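You operate a simulated robot arm through the tools that you are given. There is no shell and no other tool. Be economical: measure what you need, move in short steps, check, and stop when the job is done.

You run a simulated robot arm. Do the job below in one go: nothing can be reset, and whatever is moved stays where it is left.

## Task
Fetch the red rolled belt from the bed and set it on the green plant saucer.

Only the result counts: the job must be done as asked and must still hold three seconds after the hand-in. Knocking over, shifting, dropping, spilling or breaking anything else fails it.

## Robot
A 7-joint arm with a two-finger parallel gripper, fixed in place. Base frame: the origin is at the foot of the arm, x ahead of it, y to its left, z up; the work surface is at about z = 0. Units: m, degrees, N and s.
With the tool pointing down near the work surface it reaches from about 0.24 to 0.62 m from the base axis. Its first joint turns from -66.0 to 66.0 degrees. Payload 2.6 kg.
The TCP is the grasp point between the finger pads, 0.03 m short of the fingertips. In the tool frame z runs along the fingers and y along their closing line. The gripper opens to 0.094 m. The fingers are 0.028 m wide and 0.01 m thick; the gripper's body (0.05 by 0.096 m) begins 0.055 m behind the TCP.
Orientation is that of the tool frame in the base frame, as a unit quaternion [x, y, z, w]. With the fingers straight down and closing along the base's y, the tool's x points along the base's -x, its y along +y and its z along -z.

## Interface
- The arm moves only by the tool drive_tool. Its argument "moves" is text: rows parted by semicolons, each of 7 numbers parted by spaces: the closure, from 0 (fully open) to 1 (shut), then the shift along the tool's x, y, z in units of 30 mm (1.0 is 30 mm), then the turn, a rotation vector about the tool's x, y, z in units of 4 degrees (1.0 is 4 degrees). In form: gripper tx ty tz wx wy wz; .... A call has 1 to 10 rows; each row shifts and turns the commanded pose from where the row before left it, along the tool's axes as they then stand. A call with a number of a shift or a turn outside -1 to 1 is refused whole. Rows are played at 5 a second. More than 0.05 m and 8.6 degrees between two rows, or a gripper value outside its range, and nothing of the call is played. A pose out of reach is approached as far as the arm can. The call stops where the force on the tool passes 40 N (or 10 N more than at its start, if that is more) or the arm is blocked; 0.2 s more then pass. The fingers move at their own pace (about 0.072 m/s each) and stop on an object; they squeeze with about 20 N. The grip force told is the motor's: it shows also when the fingers shut on nothing. Time passes only in rows, and 0.2 s behind the last, so rows that do not move let the fingers close. The reply holds the time, the measured pose of the TCP, the force on the tool along the base axes, the opening and the grip force, in the units named above and with some noise, and new pictures: "show" is both (left out), scene, wrist or none.
- Cameras (640 x 400 px; columns grow to the right, rows downward): "scene" is fixed at [0.0255, 0.4206, 0.5798]; the picture's right is [-0.88, -0.48, 0.00], its down [-0.21, 0.38, -0.90] and it looks along [0.43, -0.79, -0.43] (base axes); focal length 326 px, centre (320, 200). "wrist" rides on the gripper at [-0.037, 0, -0.058] in the tool frame; the picture's right is [0.00, -1.00, 0.00], its down [0.97, 0.00, -0.24] and it looks along [0.24, 0.00, 0.97] (tool axes); focal length 218 px, centre (320, 200). There is no depth. A picture from a camera that has moved, and an enlarged one, comes with that camera's place and axes in the base frame and with its lens.
- inspect(camera, box): a new picture of the part [left, top, right, bottom] of that camera's present view, enlarged. The clock stands still meanwhile.
- job_done(): hands the job in; it is judged then, once.

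Work in short steps. Places have to be worked out from the pictures, the camera data and where the tool is seen: move nearer, look again, correct. Check each grasp and each placing, and mend what went wrong. You have 90 turns and 170 pictures in all, those below and enlarged ones among them. Open the gripper and draw the arm clear of the work before you hand the job in, unless the task says otherwise; then end with one line.

The tools are called as a command line: name --argument value ..., lists and objects as JSON in quotes. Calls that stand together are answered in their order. drive_tool: Moves the arm, as the interface text tells. Its arguments: {"type":"object","properties":{"moves":{"type":"string"},"show":{"type":"string","enum":["both","scene","wrist","none"]}},"required":["moves"]} The other tools are called the same way: inspect (camera, box) takes an enlarged picture of a part of a camera's view; job_done () hands the job in.

At the start:

```text
time: 0.0
ee_pos: [0.3171, -0.1197, 0.2649]
tcp_rot: [0.0, 1.0, 0.0, 0.0]
contact_force: [0.4, -0.7, -0.8]
opening: 0.0942
finger_force: 0.0
```

scene: 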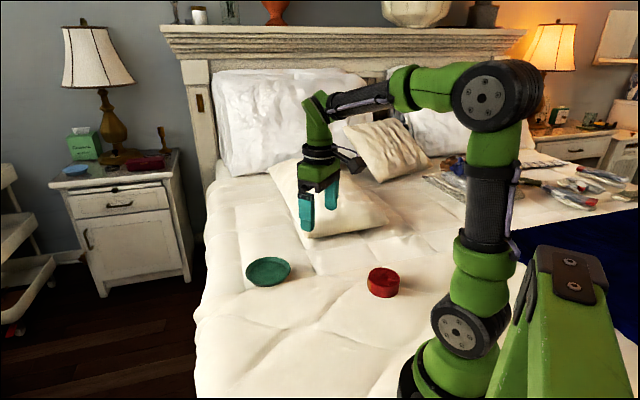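
wrist: 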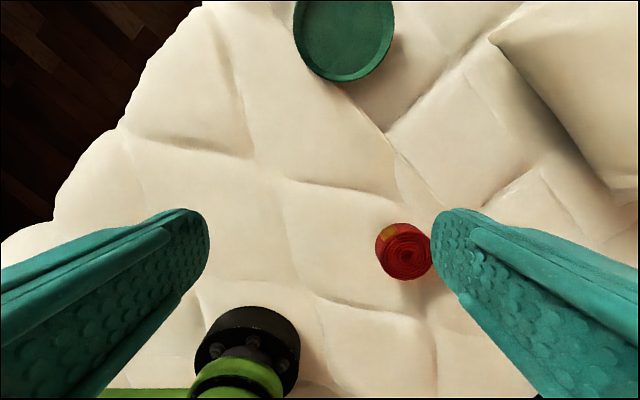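

The belt appears to be near (0.205, -0.245) and the saucer near (0.49, -0.15). I'll zoom in to measure the belt's size against the 94 mm opening.

inspect --camera "scene" --box '[220, 230, 420, 330]'

inspect --camera "wrist" --box '[340, 200, 480, 300]'

```text
3.20 times, centred on (320, 280) of scene
camera zoom: at [0.0255, 0.4206, 0.5798], right [-0.88, -0.48, 0.0], down [-0.21, 0.38, -0.9], along [0.43, -0.79, -0.43], focal length 1042 px, centre (320, -56)
```

zoom: 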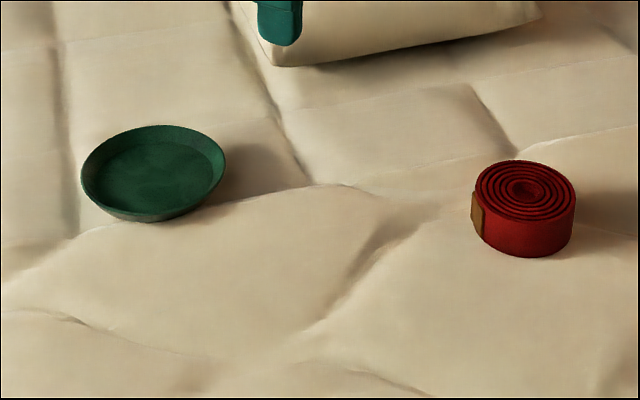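

```text
4.00 times, centred on (410, 250) of wrist
camera zoom: at [0.3541, -0.1207, 0.3243], right [0.0, -1.0, 0.0], down [-0.97, 0.0, 0.24], along [-0.24, 0.0, -0.97], focal length 873 px, centre (-40, 0)
```

zoom: 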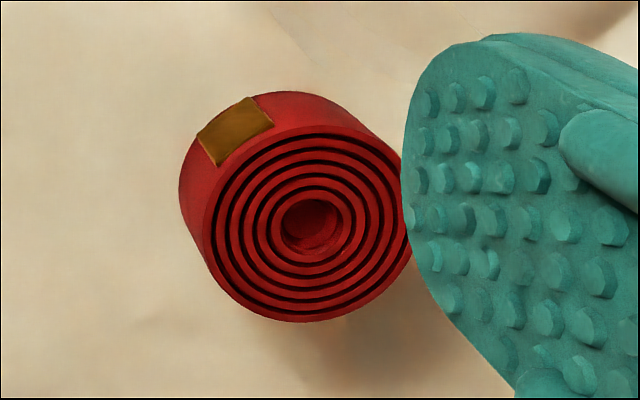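

Both cameras agree on the belt: top centre about (0.200, -0.247, 0.04), roughly 75 mm across. I'm moving above it at z≈0.2.

drive_tool --moves "0 0.78 -0.85 0.4 0 0 0;0 0.78 -0.85 0.4 0 0 0;0 0.78 -0.85 0.4 0 0 0;0 0.78 -0.85 0.4 0 0 0;0 0.78 -0.85 0.4 0 0 0;0 0 0 0 0 0 0;0 0 0 0 0 0 0"

```text
time: 1.6
ee_pos: [0.1979, -0.2486, 0.2034]
tcp_rot: [-0.001, 1.0, 0.0, 0.0]
contact_force: [0.1, -0.8, 0.2]
opening: 0.0941
finger_force: 0.1
camera wrist: at [0.2352, -0.2494, 0.2621], right [0.0, -1.0, 0.0], down [-0.97, 0.0, 0.24], along [-0.24, 0.0, -0.97], focal length 218 px, centre (320, 200)
```

scene: 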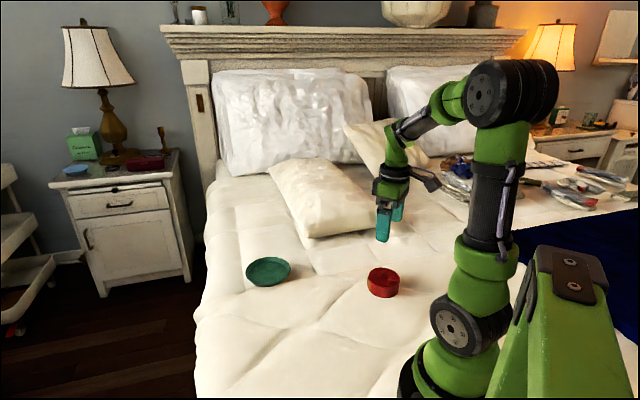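
wrist: 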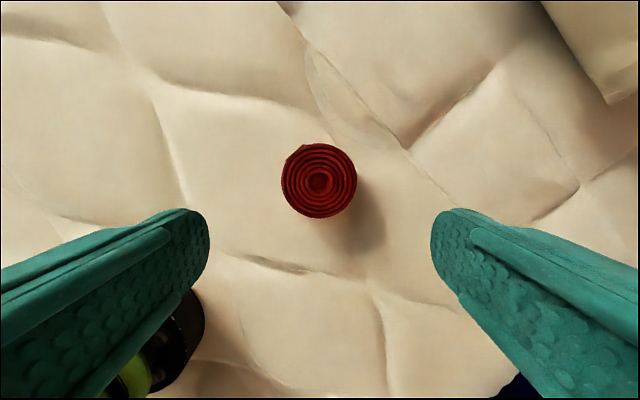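

The belt is centred at about (0.200, -0.248), 78 mm wide, and the tool is over it within 2 mm. I'll go down to z≈0.10 and look again.

drive_tool --moves "0 -0.07 0.02 0.85 0 0 0;0 0 0 0.85 0 0 0;0 0 0 0.85 0 0 0;0 0 0 0.85 0 0 0;0 0 0 0 0 0 0"

```text
time: 2.8
ee_pos: [0.2033, -0.2462, 0.1041]
tcp_rot: [0.0, 1.0, 0.001, 0.0]
contact_force: [-0.1, -0.6, 0.4]
opening: 0.0941
finger_force: 0.0
camera wrist: at [0.2401, -0.248, 0.1622], right [0.0, -1.0, 0.0], down [-0.97, 0.0, 0.24], along [-0.24, 0.0, -0.97], focal length 218 px, centre (320, 200)
```

scene: 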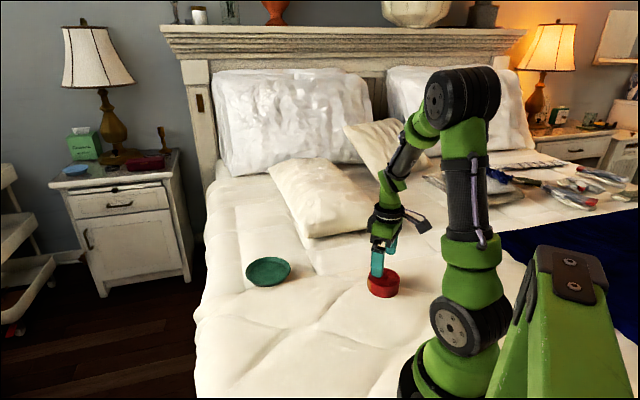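
wrist: 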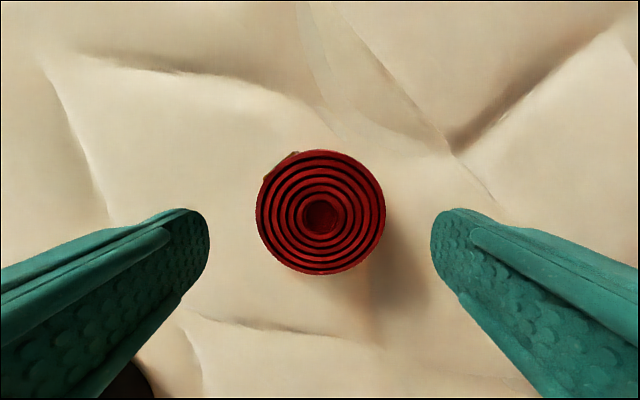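

The belt sits centred between the fingers (TCP within 2 mm). I'll lower to z≈0.045, leaving the tips about 15 mm above the bed.

drive_tool --moves "0 0.03 -0.03 0.65 0 0 0;0 0 0 0.65 0 0 0;0 0 0 0.67 0 0 0;0 0 0 0 0 0 0"

inspect --camera "scene" --box '[320, 220, 440, 310]'

```text
time: 3.8
ee_pos: [0.2006, -0.2477, 0.0436]
tcp_rot: [0.0, 1.0, 0.0, 0.0]
contact_force: [1.1, 0.3, -0.4]
opening: 0.0939
finger_force: 0.0
camera wrist: at [0.2376, -0.2487, 0.103], right [0.0, -1.0, 0.0], down [-0.97, 0.0, 0.24], along [-0.24, 0.0, -0.97], focal length 218 px, centre (320, 200)
```

scene: 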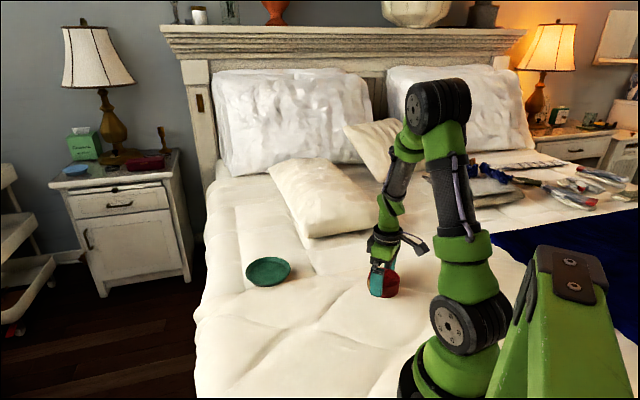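
wrist: 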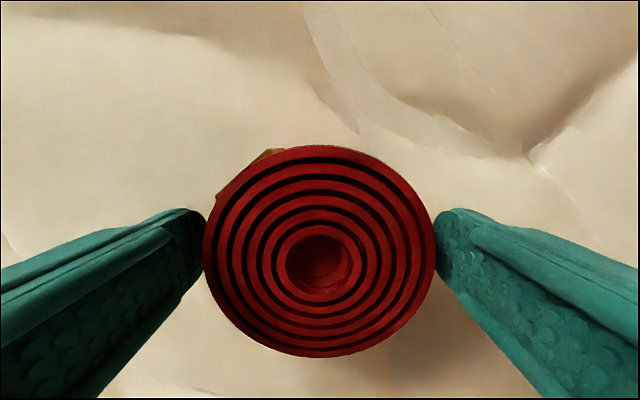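

```text
4.44 times, centred on (380, 265) of scene
camera zoom: at [0.0255, 0.4206, 0.5798], right [-0.88, -0.48, 0.0], down [-0.21, 0.38, -0.9], along [0.43, -0.79, -0.43], focal length 1447 px, centre (53, -89)
```

zoom: 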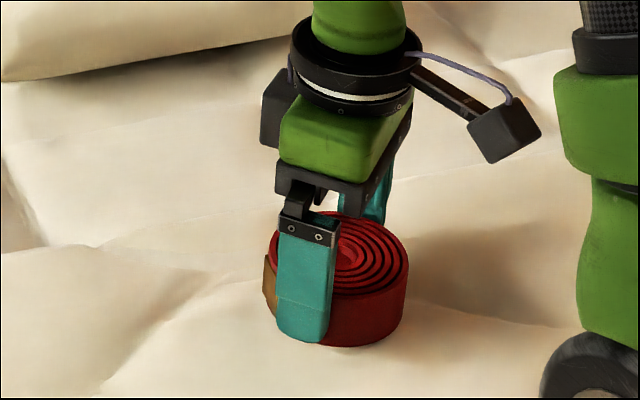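

The fingers straddle the belt, with its centre about 3–4 mm ahead in x. I'll nudge and close.

drive_tool --moves "0 -0.12 0 0 0 0 0;0 0 0 0 0 0 0;1 0 0 0 0 0 0;1 0 0 0 0 0 0;1 0 0 0 0 0 0;1 0 0 0 0 0 0"

```text
time: 5.2
ee_pos: [0.2047, -0.248, 0.0445]
tcp_rot: [0.0, 1.0, 0.0, -0.001]
contact_force: [-0.6, -0.1, 0.2]
opening: 0.0786
finger_force: 20.4
camera wrist: at [0.2416, -0.2488, 0.1034], right [0.0, -1.0, 0.0], down [-0.97, 0.0, 0.24], along [-0.24, 0.0, -0.97], focal length 218 px, centre (320, 200)
```

scene: 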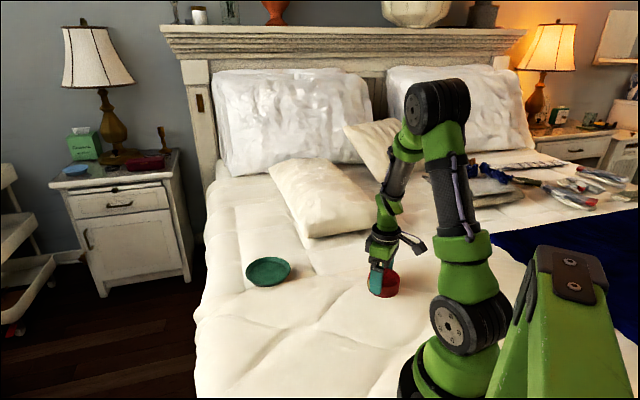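
wrist: 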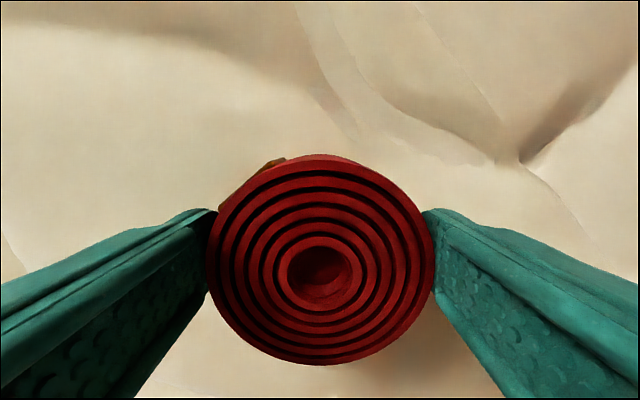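

Gripped at 78.6 mm with 20 N. I'll lift slowly by about 0.12 m and check.

drive_tool --moves "1 0 0 -0.4 0 0 0;1 0 0 -0.6 0 0 0;1 0 0 -0.7 0 0 0;1 0 0 -0.8 0 0 0;1 0 0 -0.8 0 0 0;1 0 0 -0.7 0 0 0;1 0 0 0 0 0 0"

```text
time: 6.8
ee_pos: [0.2036, -0.2454, 0.1656]
tcp_rot: [0.0, 1.0, 0.0, -0.001]
contact_force: [-1.1, -0.1, -2.2]
opening: 0.0788
finger_force: 19.8
camera wrist: at [0.2414, -0.2474, 0.2237], right [0.0, -1.0, 0.0], down [-0.97, 0.0, 0.24], along [-0.24, 0.0, -0.97], focal length 218 px, centre (320, 200)
```

scene: 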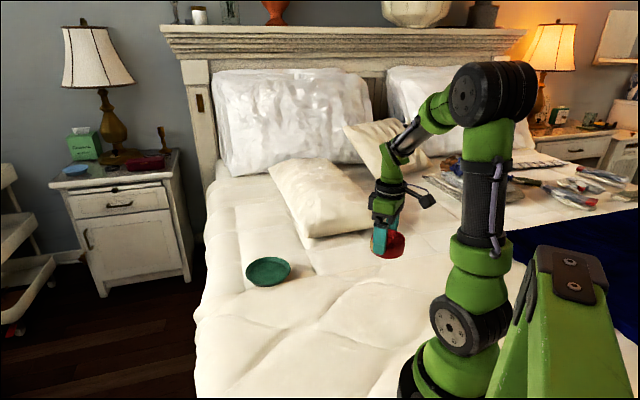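
wrist: 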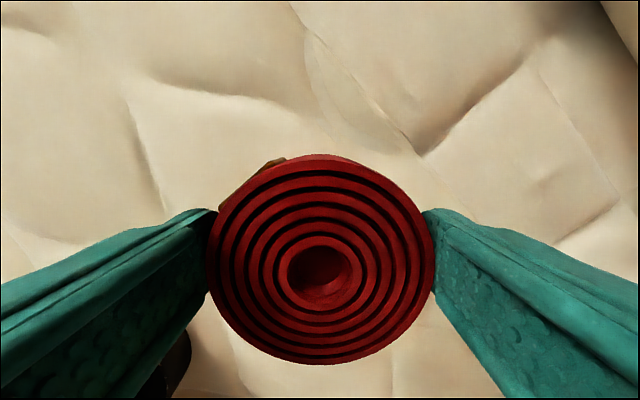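

The belt is held firmly. I'll carry it toward the saucer, stopping short at about (0.40, -0.15, 0.2), to see the saucer from the wrist camera.

drive_tool --moves "1 -0.5 0.2 -0.3 0 0 0;1 -0.8 0.4 -0.3 0 0 0;1 -0.8 0.4 -0.3 0 0 0;1 -0.8 0.4 -0.2 0 0 0;1 -0.8 0.4 0 0 0 0;1 -0.8 0.4 0 0 0 0;1 -0.8 0.4 0 0 0 0;1 -0.8 0.4 0 0 0 0;1 -0.4 0.2 0 0 0 0;1 0 0 0 0 0 0"

```text
time: 9.0
ee_pos: [0.3992, -0.1523, 0.1985]
tcp_rot: [0.0, 1.0, -0.001, 0.0]
contact_force: [-0.2, 0.1, -1.5]
opening: 0.0788
finger_force: 20.3
camera wrist: at [0.4367, -0.1528, 0.2571], right [0.0, -1.0, 0.0], down [-0.97, 0.0, 0.24], along [-0.24, 0.0, -0.97], focal length 218 px, centre (320, 200)
```

scene: 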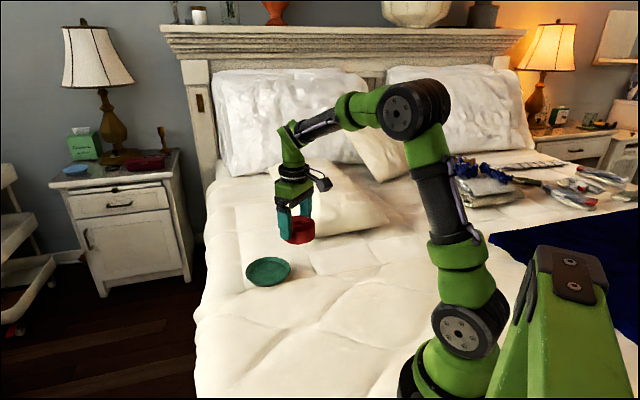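
wrist: 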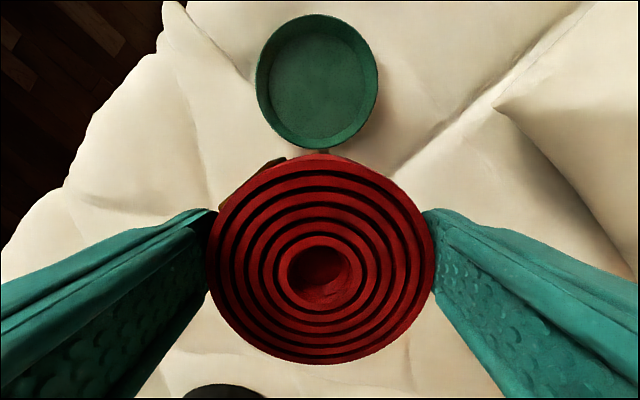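

inspect --camera "wrist" --box '[224, 0, 416, 120]'

inspect --camera "wrist" --box '[230, 130, 410, 242]'

inspect --camera "scene" --box '[220, 190, 340, 300]'

```text
3.33 times, centred on (320, 60) of wrist
camera zoom: at [0.4367, -0.1528, 0.2571], right [0.0, -1.0, 0.0], down [-0.97, 0.0, 0.24], along [-0.24, 0.0, -0.97], focal length 728 px, centre (320, 667)
```

zoom: 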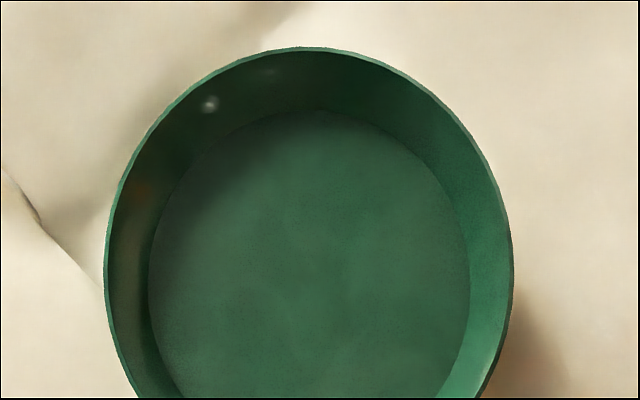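

```text
3.56 times, centred on (320, 186) of wrist
camera zoom: at [0.4367, -0.1528, 0.2571], right [0.0, -1.0, 0.0], down [-0.97, 0.0, 0.24], along [-0.24, 0.0, -0.97], focal length 776 px, centre (320, 250)
```

zoom: 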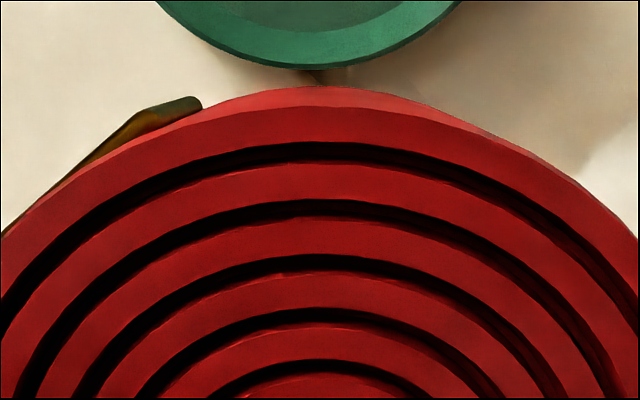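

```text
3.64 times, centred on (280, 245) of scene
camera zoom: at [0.0255, 0.4206, 0.5798], right [-0.88, -0.48, 0.0], down [-0.21, 0.38, -0.9], along [0.43, -0.79, -0.43], focal length 1184 px, centre (466, 36)
```

zoom: 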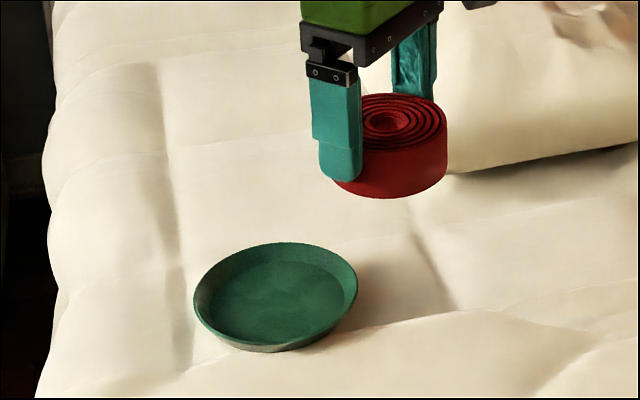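

The saucer's centre works out to about (0.495, -0.149), with a rim ~122 mm and a floor ~100 mm across, so the belt and fingers fit inside. I'll move over it and then come down to z≈0.13.

drive_tool --moves "1 -0.6 0.02 0 0 0 0;1 -0.7 0.02 0 0 0 0;1 -0.7 0.02 0 0 0 0;1 -0.7 0.02 0 0 0 0;1 -0.43 0.02 0 0 0 0;1 0 0 0.7 0 0 0;1 0 0 0.8 0 0 0;1 0 0 0.8 0 0 0;1 0 0 0 0 0 0"

inspect --camera "scene" --box '[220, 200, 340, 300]'

```text
time: 11.0
ee_pos: [0.4945, -0.1496, 0.1293]
tcp_rot: [0.001, 1.0, 0.0, 0.0]
contact_force: [0.0, -0.6, -2.0]
opening: 0.0788
finger_force: 20.1
camera wrist: at [0.5315, -0.1508, 0.187], right [0.0, -1.0, 0.0], down [-0.97, 0.0, 0.24], along [-0.24, 0.0, -0.97], focal length 218 px, centre (320, 200)
```

scene: 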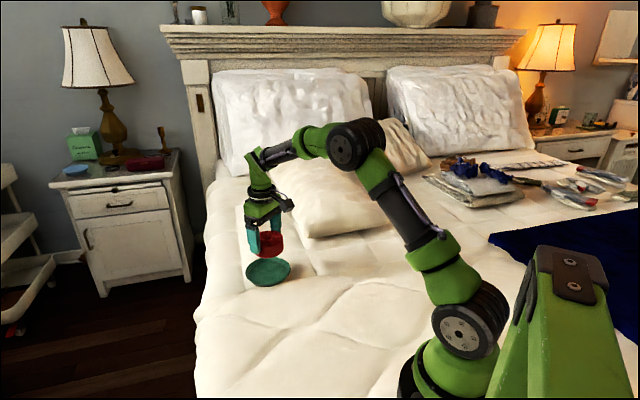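
wrist: 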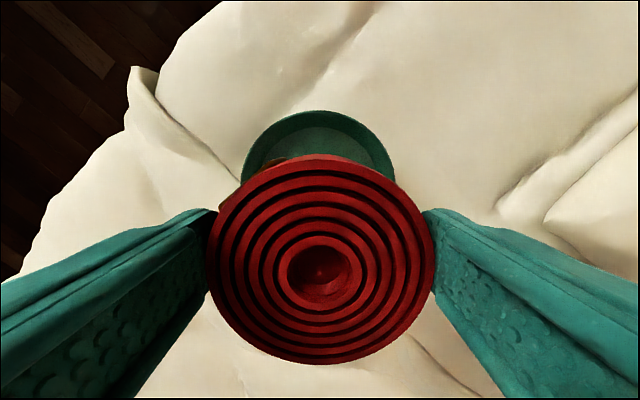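

```text
4.00 times, centred on (280, 250) of scene
camera zoom: at [0.0255, 0.4206, 0.5798], right [-0.88, -0.48, 0.0], down [-0.21, 0.38, -0.9], along [0.43, -0.79, -0.43], focal length 1303 px, centre (480, 0)
```

zoom: 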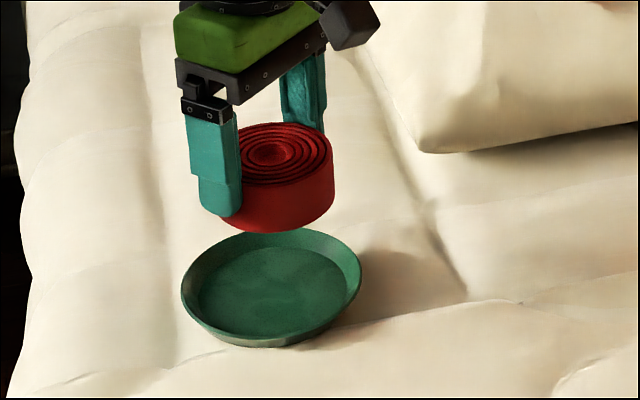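

The saucer's far rim at x≈0.557 confirms its centre at (0.496, -0.150), and the belt is right above it. I'll lower to z≈0.066 and look.

drive_tool --moves "1 0 0 0.7 0 0 0;1 0 0 0.7 0 0 0;1 0 0 0.5 0 0 0;1 0 0 0.2 0 0 0;1 0 0 0 0 0 0"

inspect --camera "scene" --box '[220, 220, 320, 300]'

```text
time: 12.2
ee_pos: [0.4938, -0.1492, 0.0653]
tcp_rot: [0.0, 1.0, 0.0, 0.0]
contact_force: [0.4, 0.2, -1.9]
opening: 0.0788
finger_force: 19.9
camera wrist: at [0.5307, -0.15, 0.1239], right [0.0, -1.0, 0.0], down [-0.97, 0.0, 0.24], along [-0.24, 0.0, -0.97], focal length 218 px, centre (320, 200)
```

scene: 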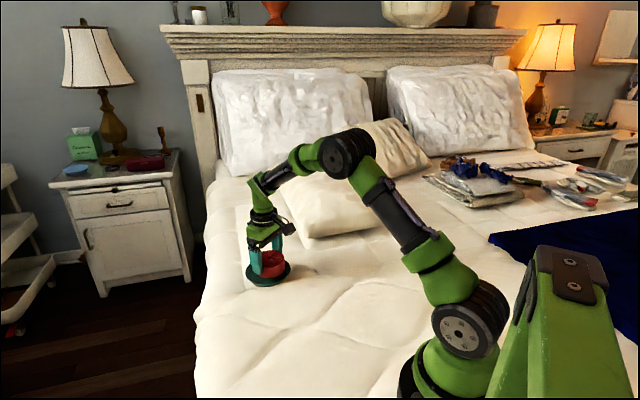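
wrist: 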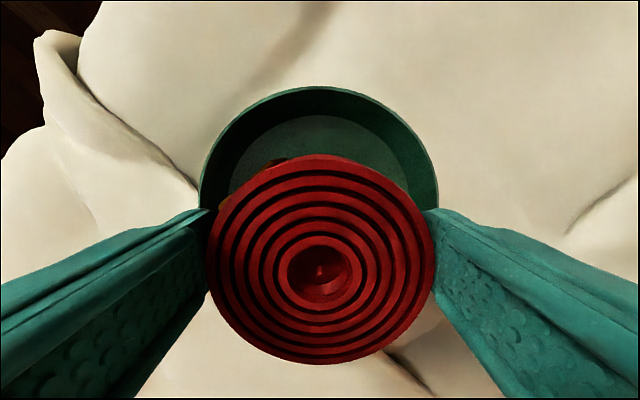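

```text
5.00 times, centred on (270, 260) of scene
camera zoom: at [0.0255, 0.4206, 0.5798], right [-0.88, -0.48, 0.0], down [-0.21, 0.38, -0.9], along [0.43, -0.79, -0.43], focal length 1628 px, centre (570, -100)
```

zoom: 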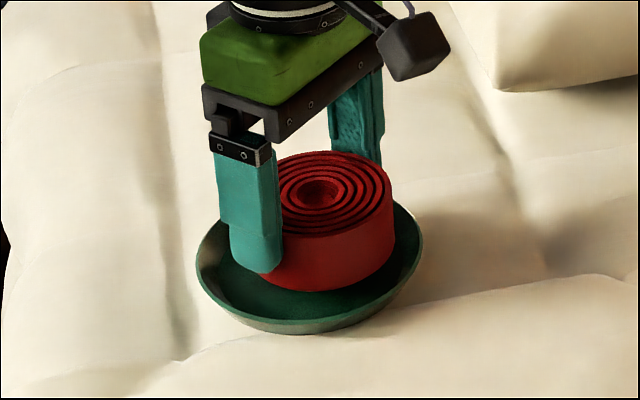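

Everything is concentric. I'll lower in fine steps of about 3 mm, watching the force.

drive_tool --moves "1 0 0 0.1 0 0 0;1 0 0 0.1 0 0 0;1 0 0 0.1 0 0 0;1 0 0 0.08 0 0 0;1 0 0 0 0 0 0" --show "none"

inspect --camera "scene" --box '[220, 220, 320, 300]'

```text
time: 13.4
ee_pos: [0.4942, -0.1495, 0.0537]
tcp_rot: [0.0, 1.0, 0.001, 0.0]
contact_force: [0.3, -0.7, -0.9]
opening: 0.0786
finger_force: 20.7
```

```text
5.00 times, centred on (270, 260) of scene
camera zoom: at [0.0255, 0.4206, 0.5798], right [-0.88, -0.48, 0.0], down [-0.21, 0.38, -0.9], along [0.43, -0.79, -0.43], focal length 1628 px, centre (570, -100)
```

zoom: 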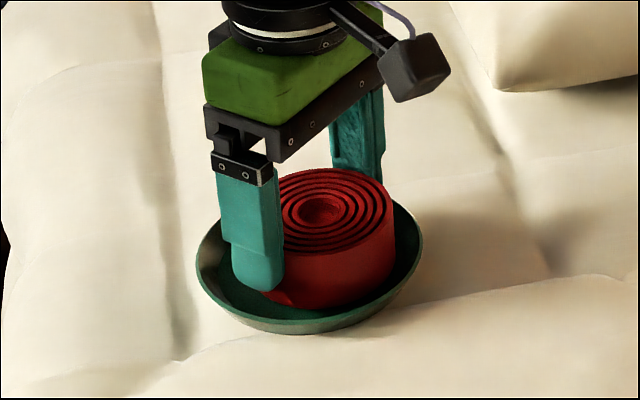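

No clear contact yet, force still about the belt's weight. I'll go down 3 mm more in 1 mm steps.

drive_tool --moves "1 0 0 0.035 0 0 0;1 0 0 0.035 0 0 0;1 0 0 0.03 0 0 0;1 0 0 0 0 0 0" --show "none"

```text
time: 14.4
ee_pos: [0.4926, -0.1486, 0.0524]
tcp_rot: [0.0, 1.0, 0.0, 0.0]
contact_force: [-0.7, -0.4, -1.5]
opening: 0.0783
finger_force: 20.5
```

drive_tool --moves "1 0 0 0.035 0 0 0;1 0 0 0.035 0 0 0;1 0 0 0 0 0 0" --show "none"

```text
time: 15.2
ee_pos: [0.4944, -0.1498, 0.05]
tcp_rot: [-0.001, 1.0, 0.001, 0.002]
contact_force: [-3.9, 0.9, 15.8]
opening: 0.0788
finger_force: 20.1
```

The force went to +16 N, so the belt rests on the saucer floor at TCP z≈0.05. I'll relieve 1 mm of pressure and open slightly to about 86 mm, to stay clear of the rim.

drive_tool --moves "1 0 0 -0.035 0 0 0;1 0 0 0 0 0 0;0.12 0 0 0 0 0 0;0.09 0 0 0 0 0 0;0.09 0 0 0 0 0 0"

inspect --camera "scene" --box '[220, 220, 320, 300]'

```text
time: 16.4
ee_pos: [0.4941, -0.1491, 0.0496]
tcp_rot: [0.0, 1.0, 0.0, -0.001]
contact_force: [-0.6, 0.1, -0.3]
opening: 0.0855
finger_force: 0.2
camera wrist: at [0.5305, -0.1495, 0.1085], right [0.0, -1.0, 0.0], down [-0.97, 0.0, 0.24], along [-0.24, 0.0, -0.97], focal length 218 px, centre (320, 200)
```

scene: 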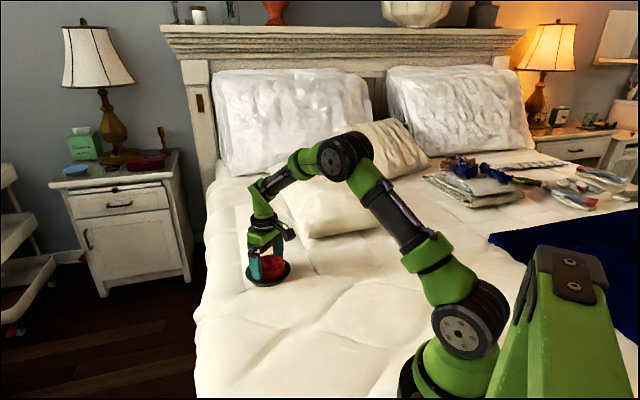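
wrist: 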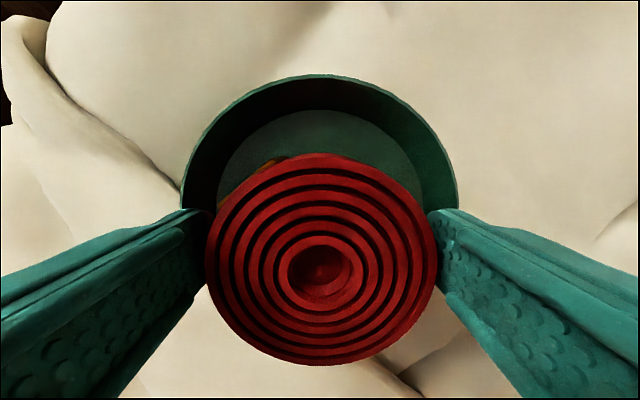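

```text
5.00 times, centred on (270, 260) of scene
camera zoom: at [0.0255, 0.4206, 0.5798], right [-0.88, -0.48, 0.0], down [-0.21, 0.38, -0.9], along [0.43, -0.79, -0.43], focal length 1628 px, centre (570, -100)
```

zoom: 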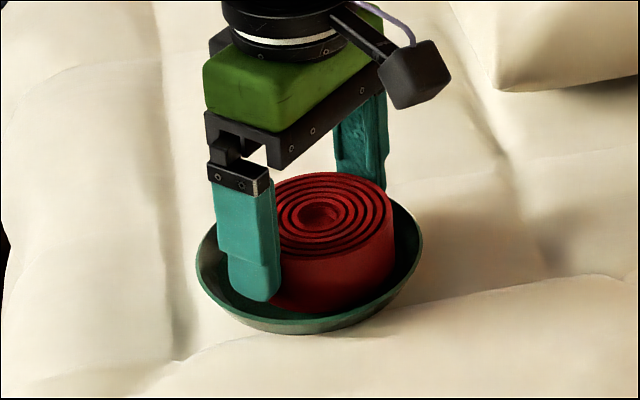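

It's released, with small gaps on both sides. I'll rise straight up, slowly at first.

drive_tool --moves "0.09 0 0 -0.2 0 0 0;0.07 0 0 -0.3 0 0 0;0.05 0 0 -0.5 0 0 0;0 0 0 -0.7 0 0 0;0 0 0 -0.8 0 0 0;0 0 0 -0.8 0 0 0;0 0 0 -0.8 0 0 0;0 0 0 0 0 0 0"

inspect --camera "scene" --box '[220, 220, 320, 300]'

```text
time: 18.2
ee_pos: [0.4944, -0.1488, 0.1741]
tcp_rot: [-0.001, 1.0, 0.0, 0.0]
contact_force: [0.6, 0.7, -0.5]
opening: 0.0939
finger_force: 0.0
camera wrist: at [0.5309, -0.1498, 0.2323], right [0.0, -1.0, 0.0], down [-0.97, 0.0, 0.24], along [-0.24, 0.0, -0.97], focal length 218 px, centre (320, 200)
```

scene: 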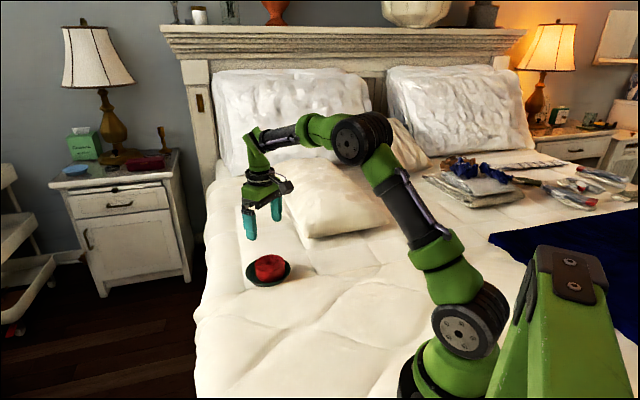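
wrist: 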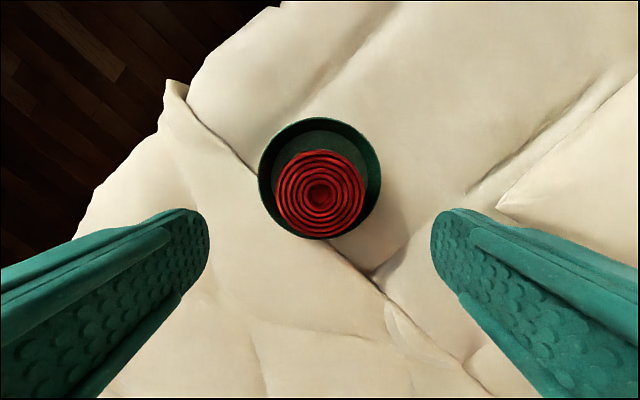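

```text
5.00 times, centred on (270, 260) of scene
camera zoom: at [0.0255, 0.4206, 0.5798], right [-0.88, -0.48, 0.0], down [-0.21, 0.38, -0.9], along [0.43, -0.79, -0.43], focal length 1628 px, centre (570, -100)
```

zoom: 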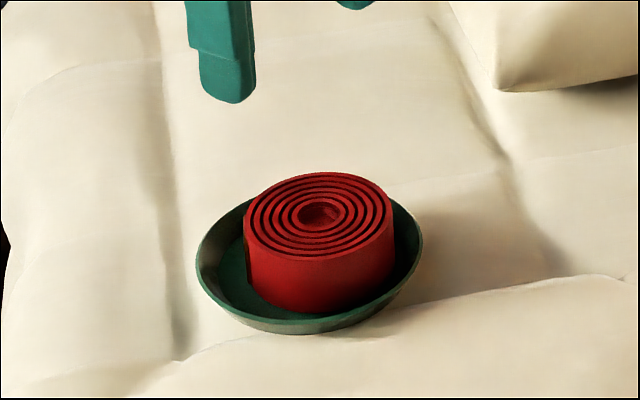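

The belt sits in the saucer and the saucer hasn't moved. I'll zoom in to check it lies flat, then draw the arm back.

inspect --camera "wrist" --box '[240, 105, 400, 255]'

drive_tool --moves "0 0.3 0.3 -0.6 0 0 0;0 0.5 0.5 -0.6 0 0 0;0 0.7 0.5 -0.6 0 0 0;0 0.7 0.5 -0.3 0 0 0;0 0.7 0.5 0 0 0 0;0 0.5 0.3 0 0 0 0;0 0 0 0 0 0 0;0 0 0 0 0 0 0"

inspect --camera "scene" --box '[220, 220, 320, 300]'

```text
2.67 times, centred on (320, 180) of wrist
camera zoom: at [0.5309, -0.1498, 0.2323], right [0.0, -1.0, 0.0], down [-0.97, 0.0, 0.24], along [-0.24, 0.0, -0.97], focal length 582 px, centre (320, 253)
```

zoom: 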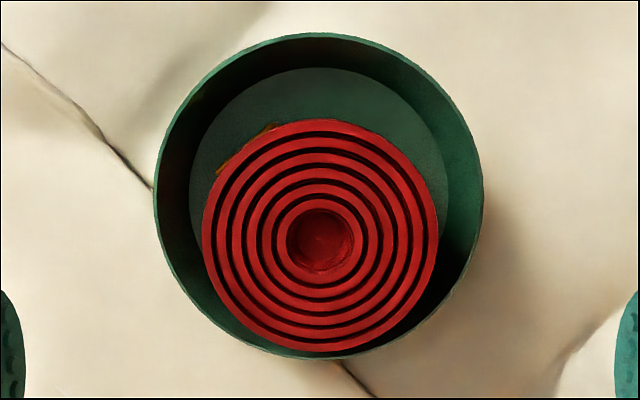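

```text
time: 20.0
ee_pos: [0.3922, -0.073, 0.2344]
tcp_rot: [0.0, 1.0, 0.0, 0.001]
contact_force: [-0.1, -0.6, -1.1]
opening: 0.0938
finger_force: 0.1
camera wrist: at [0.4285, -0.0724, 0.2926], right [0.0, -1.0, 0.0], down [-0.97, 0.0, 0.24], along [-0.24, 0.0, -0.97], focal length 218 px, centre (320, 200)
```

scene: 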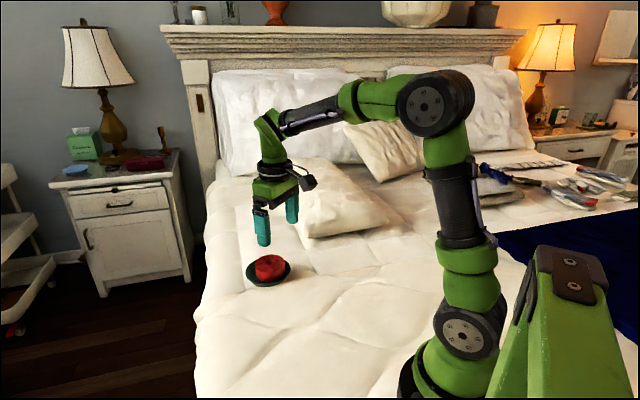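
wrist: 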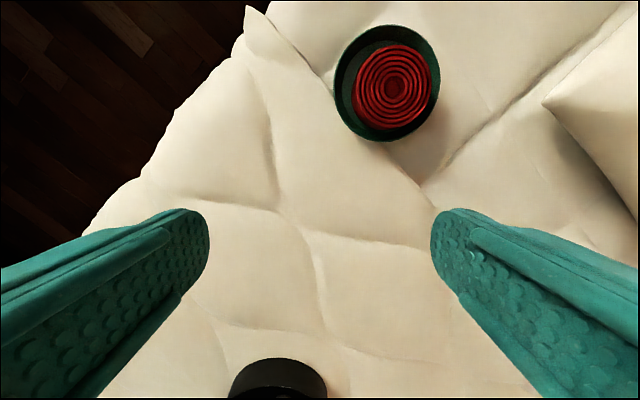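

```text
5.00 times, centred on (270, 260) of scene
camera zoom: at [0.0255, 0.4206, 0.5798], right [-0.88, -0.48, 0.0], down [-0.21, 0.38, -0.9], along [0.43, -0.79, -0.43], focal length 1628 px, centre (570, -100)
```

zoom: 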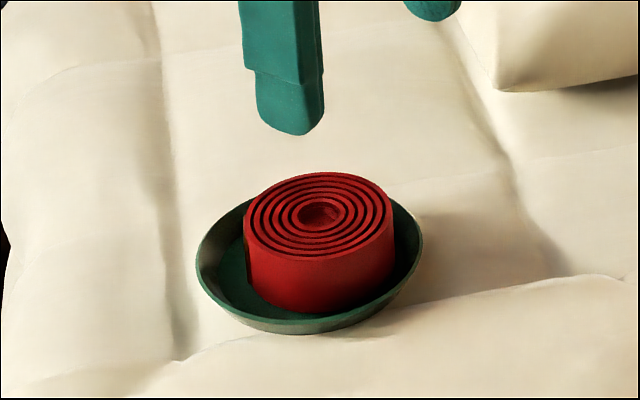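

The belt lies flat and steady in the unmoved saucer, the gripper is open and the arm is clear. Handing in.

job_done

```text
The job is handed in.
```

The red rolled belt is lying flat in the green plant saucer. The saucer and the other items don't appear to have moved, and the gripper is open and clear of them.
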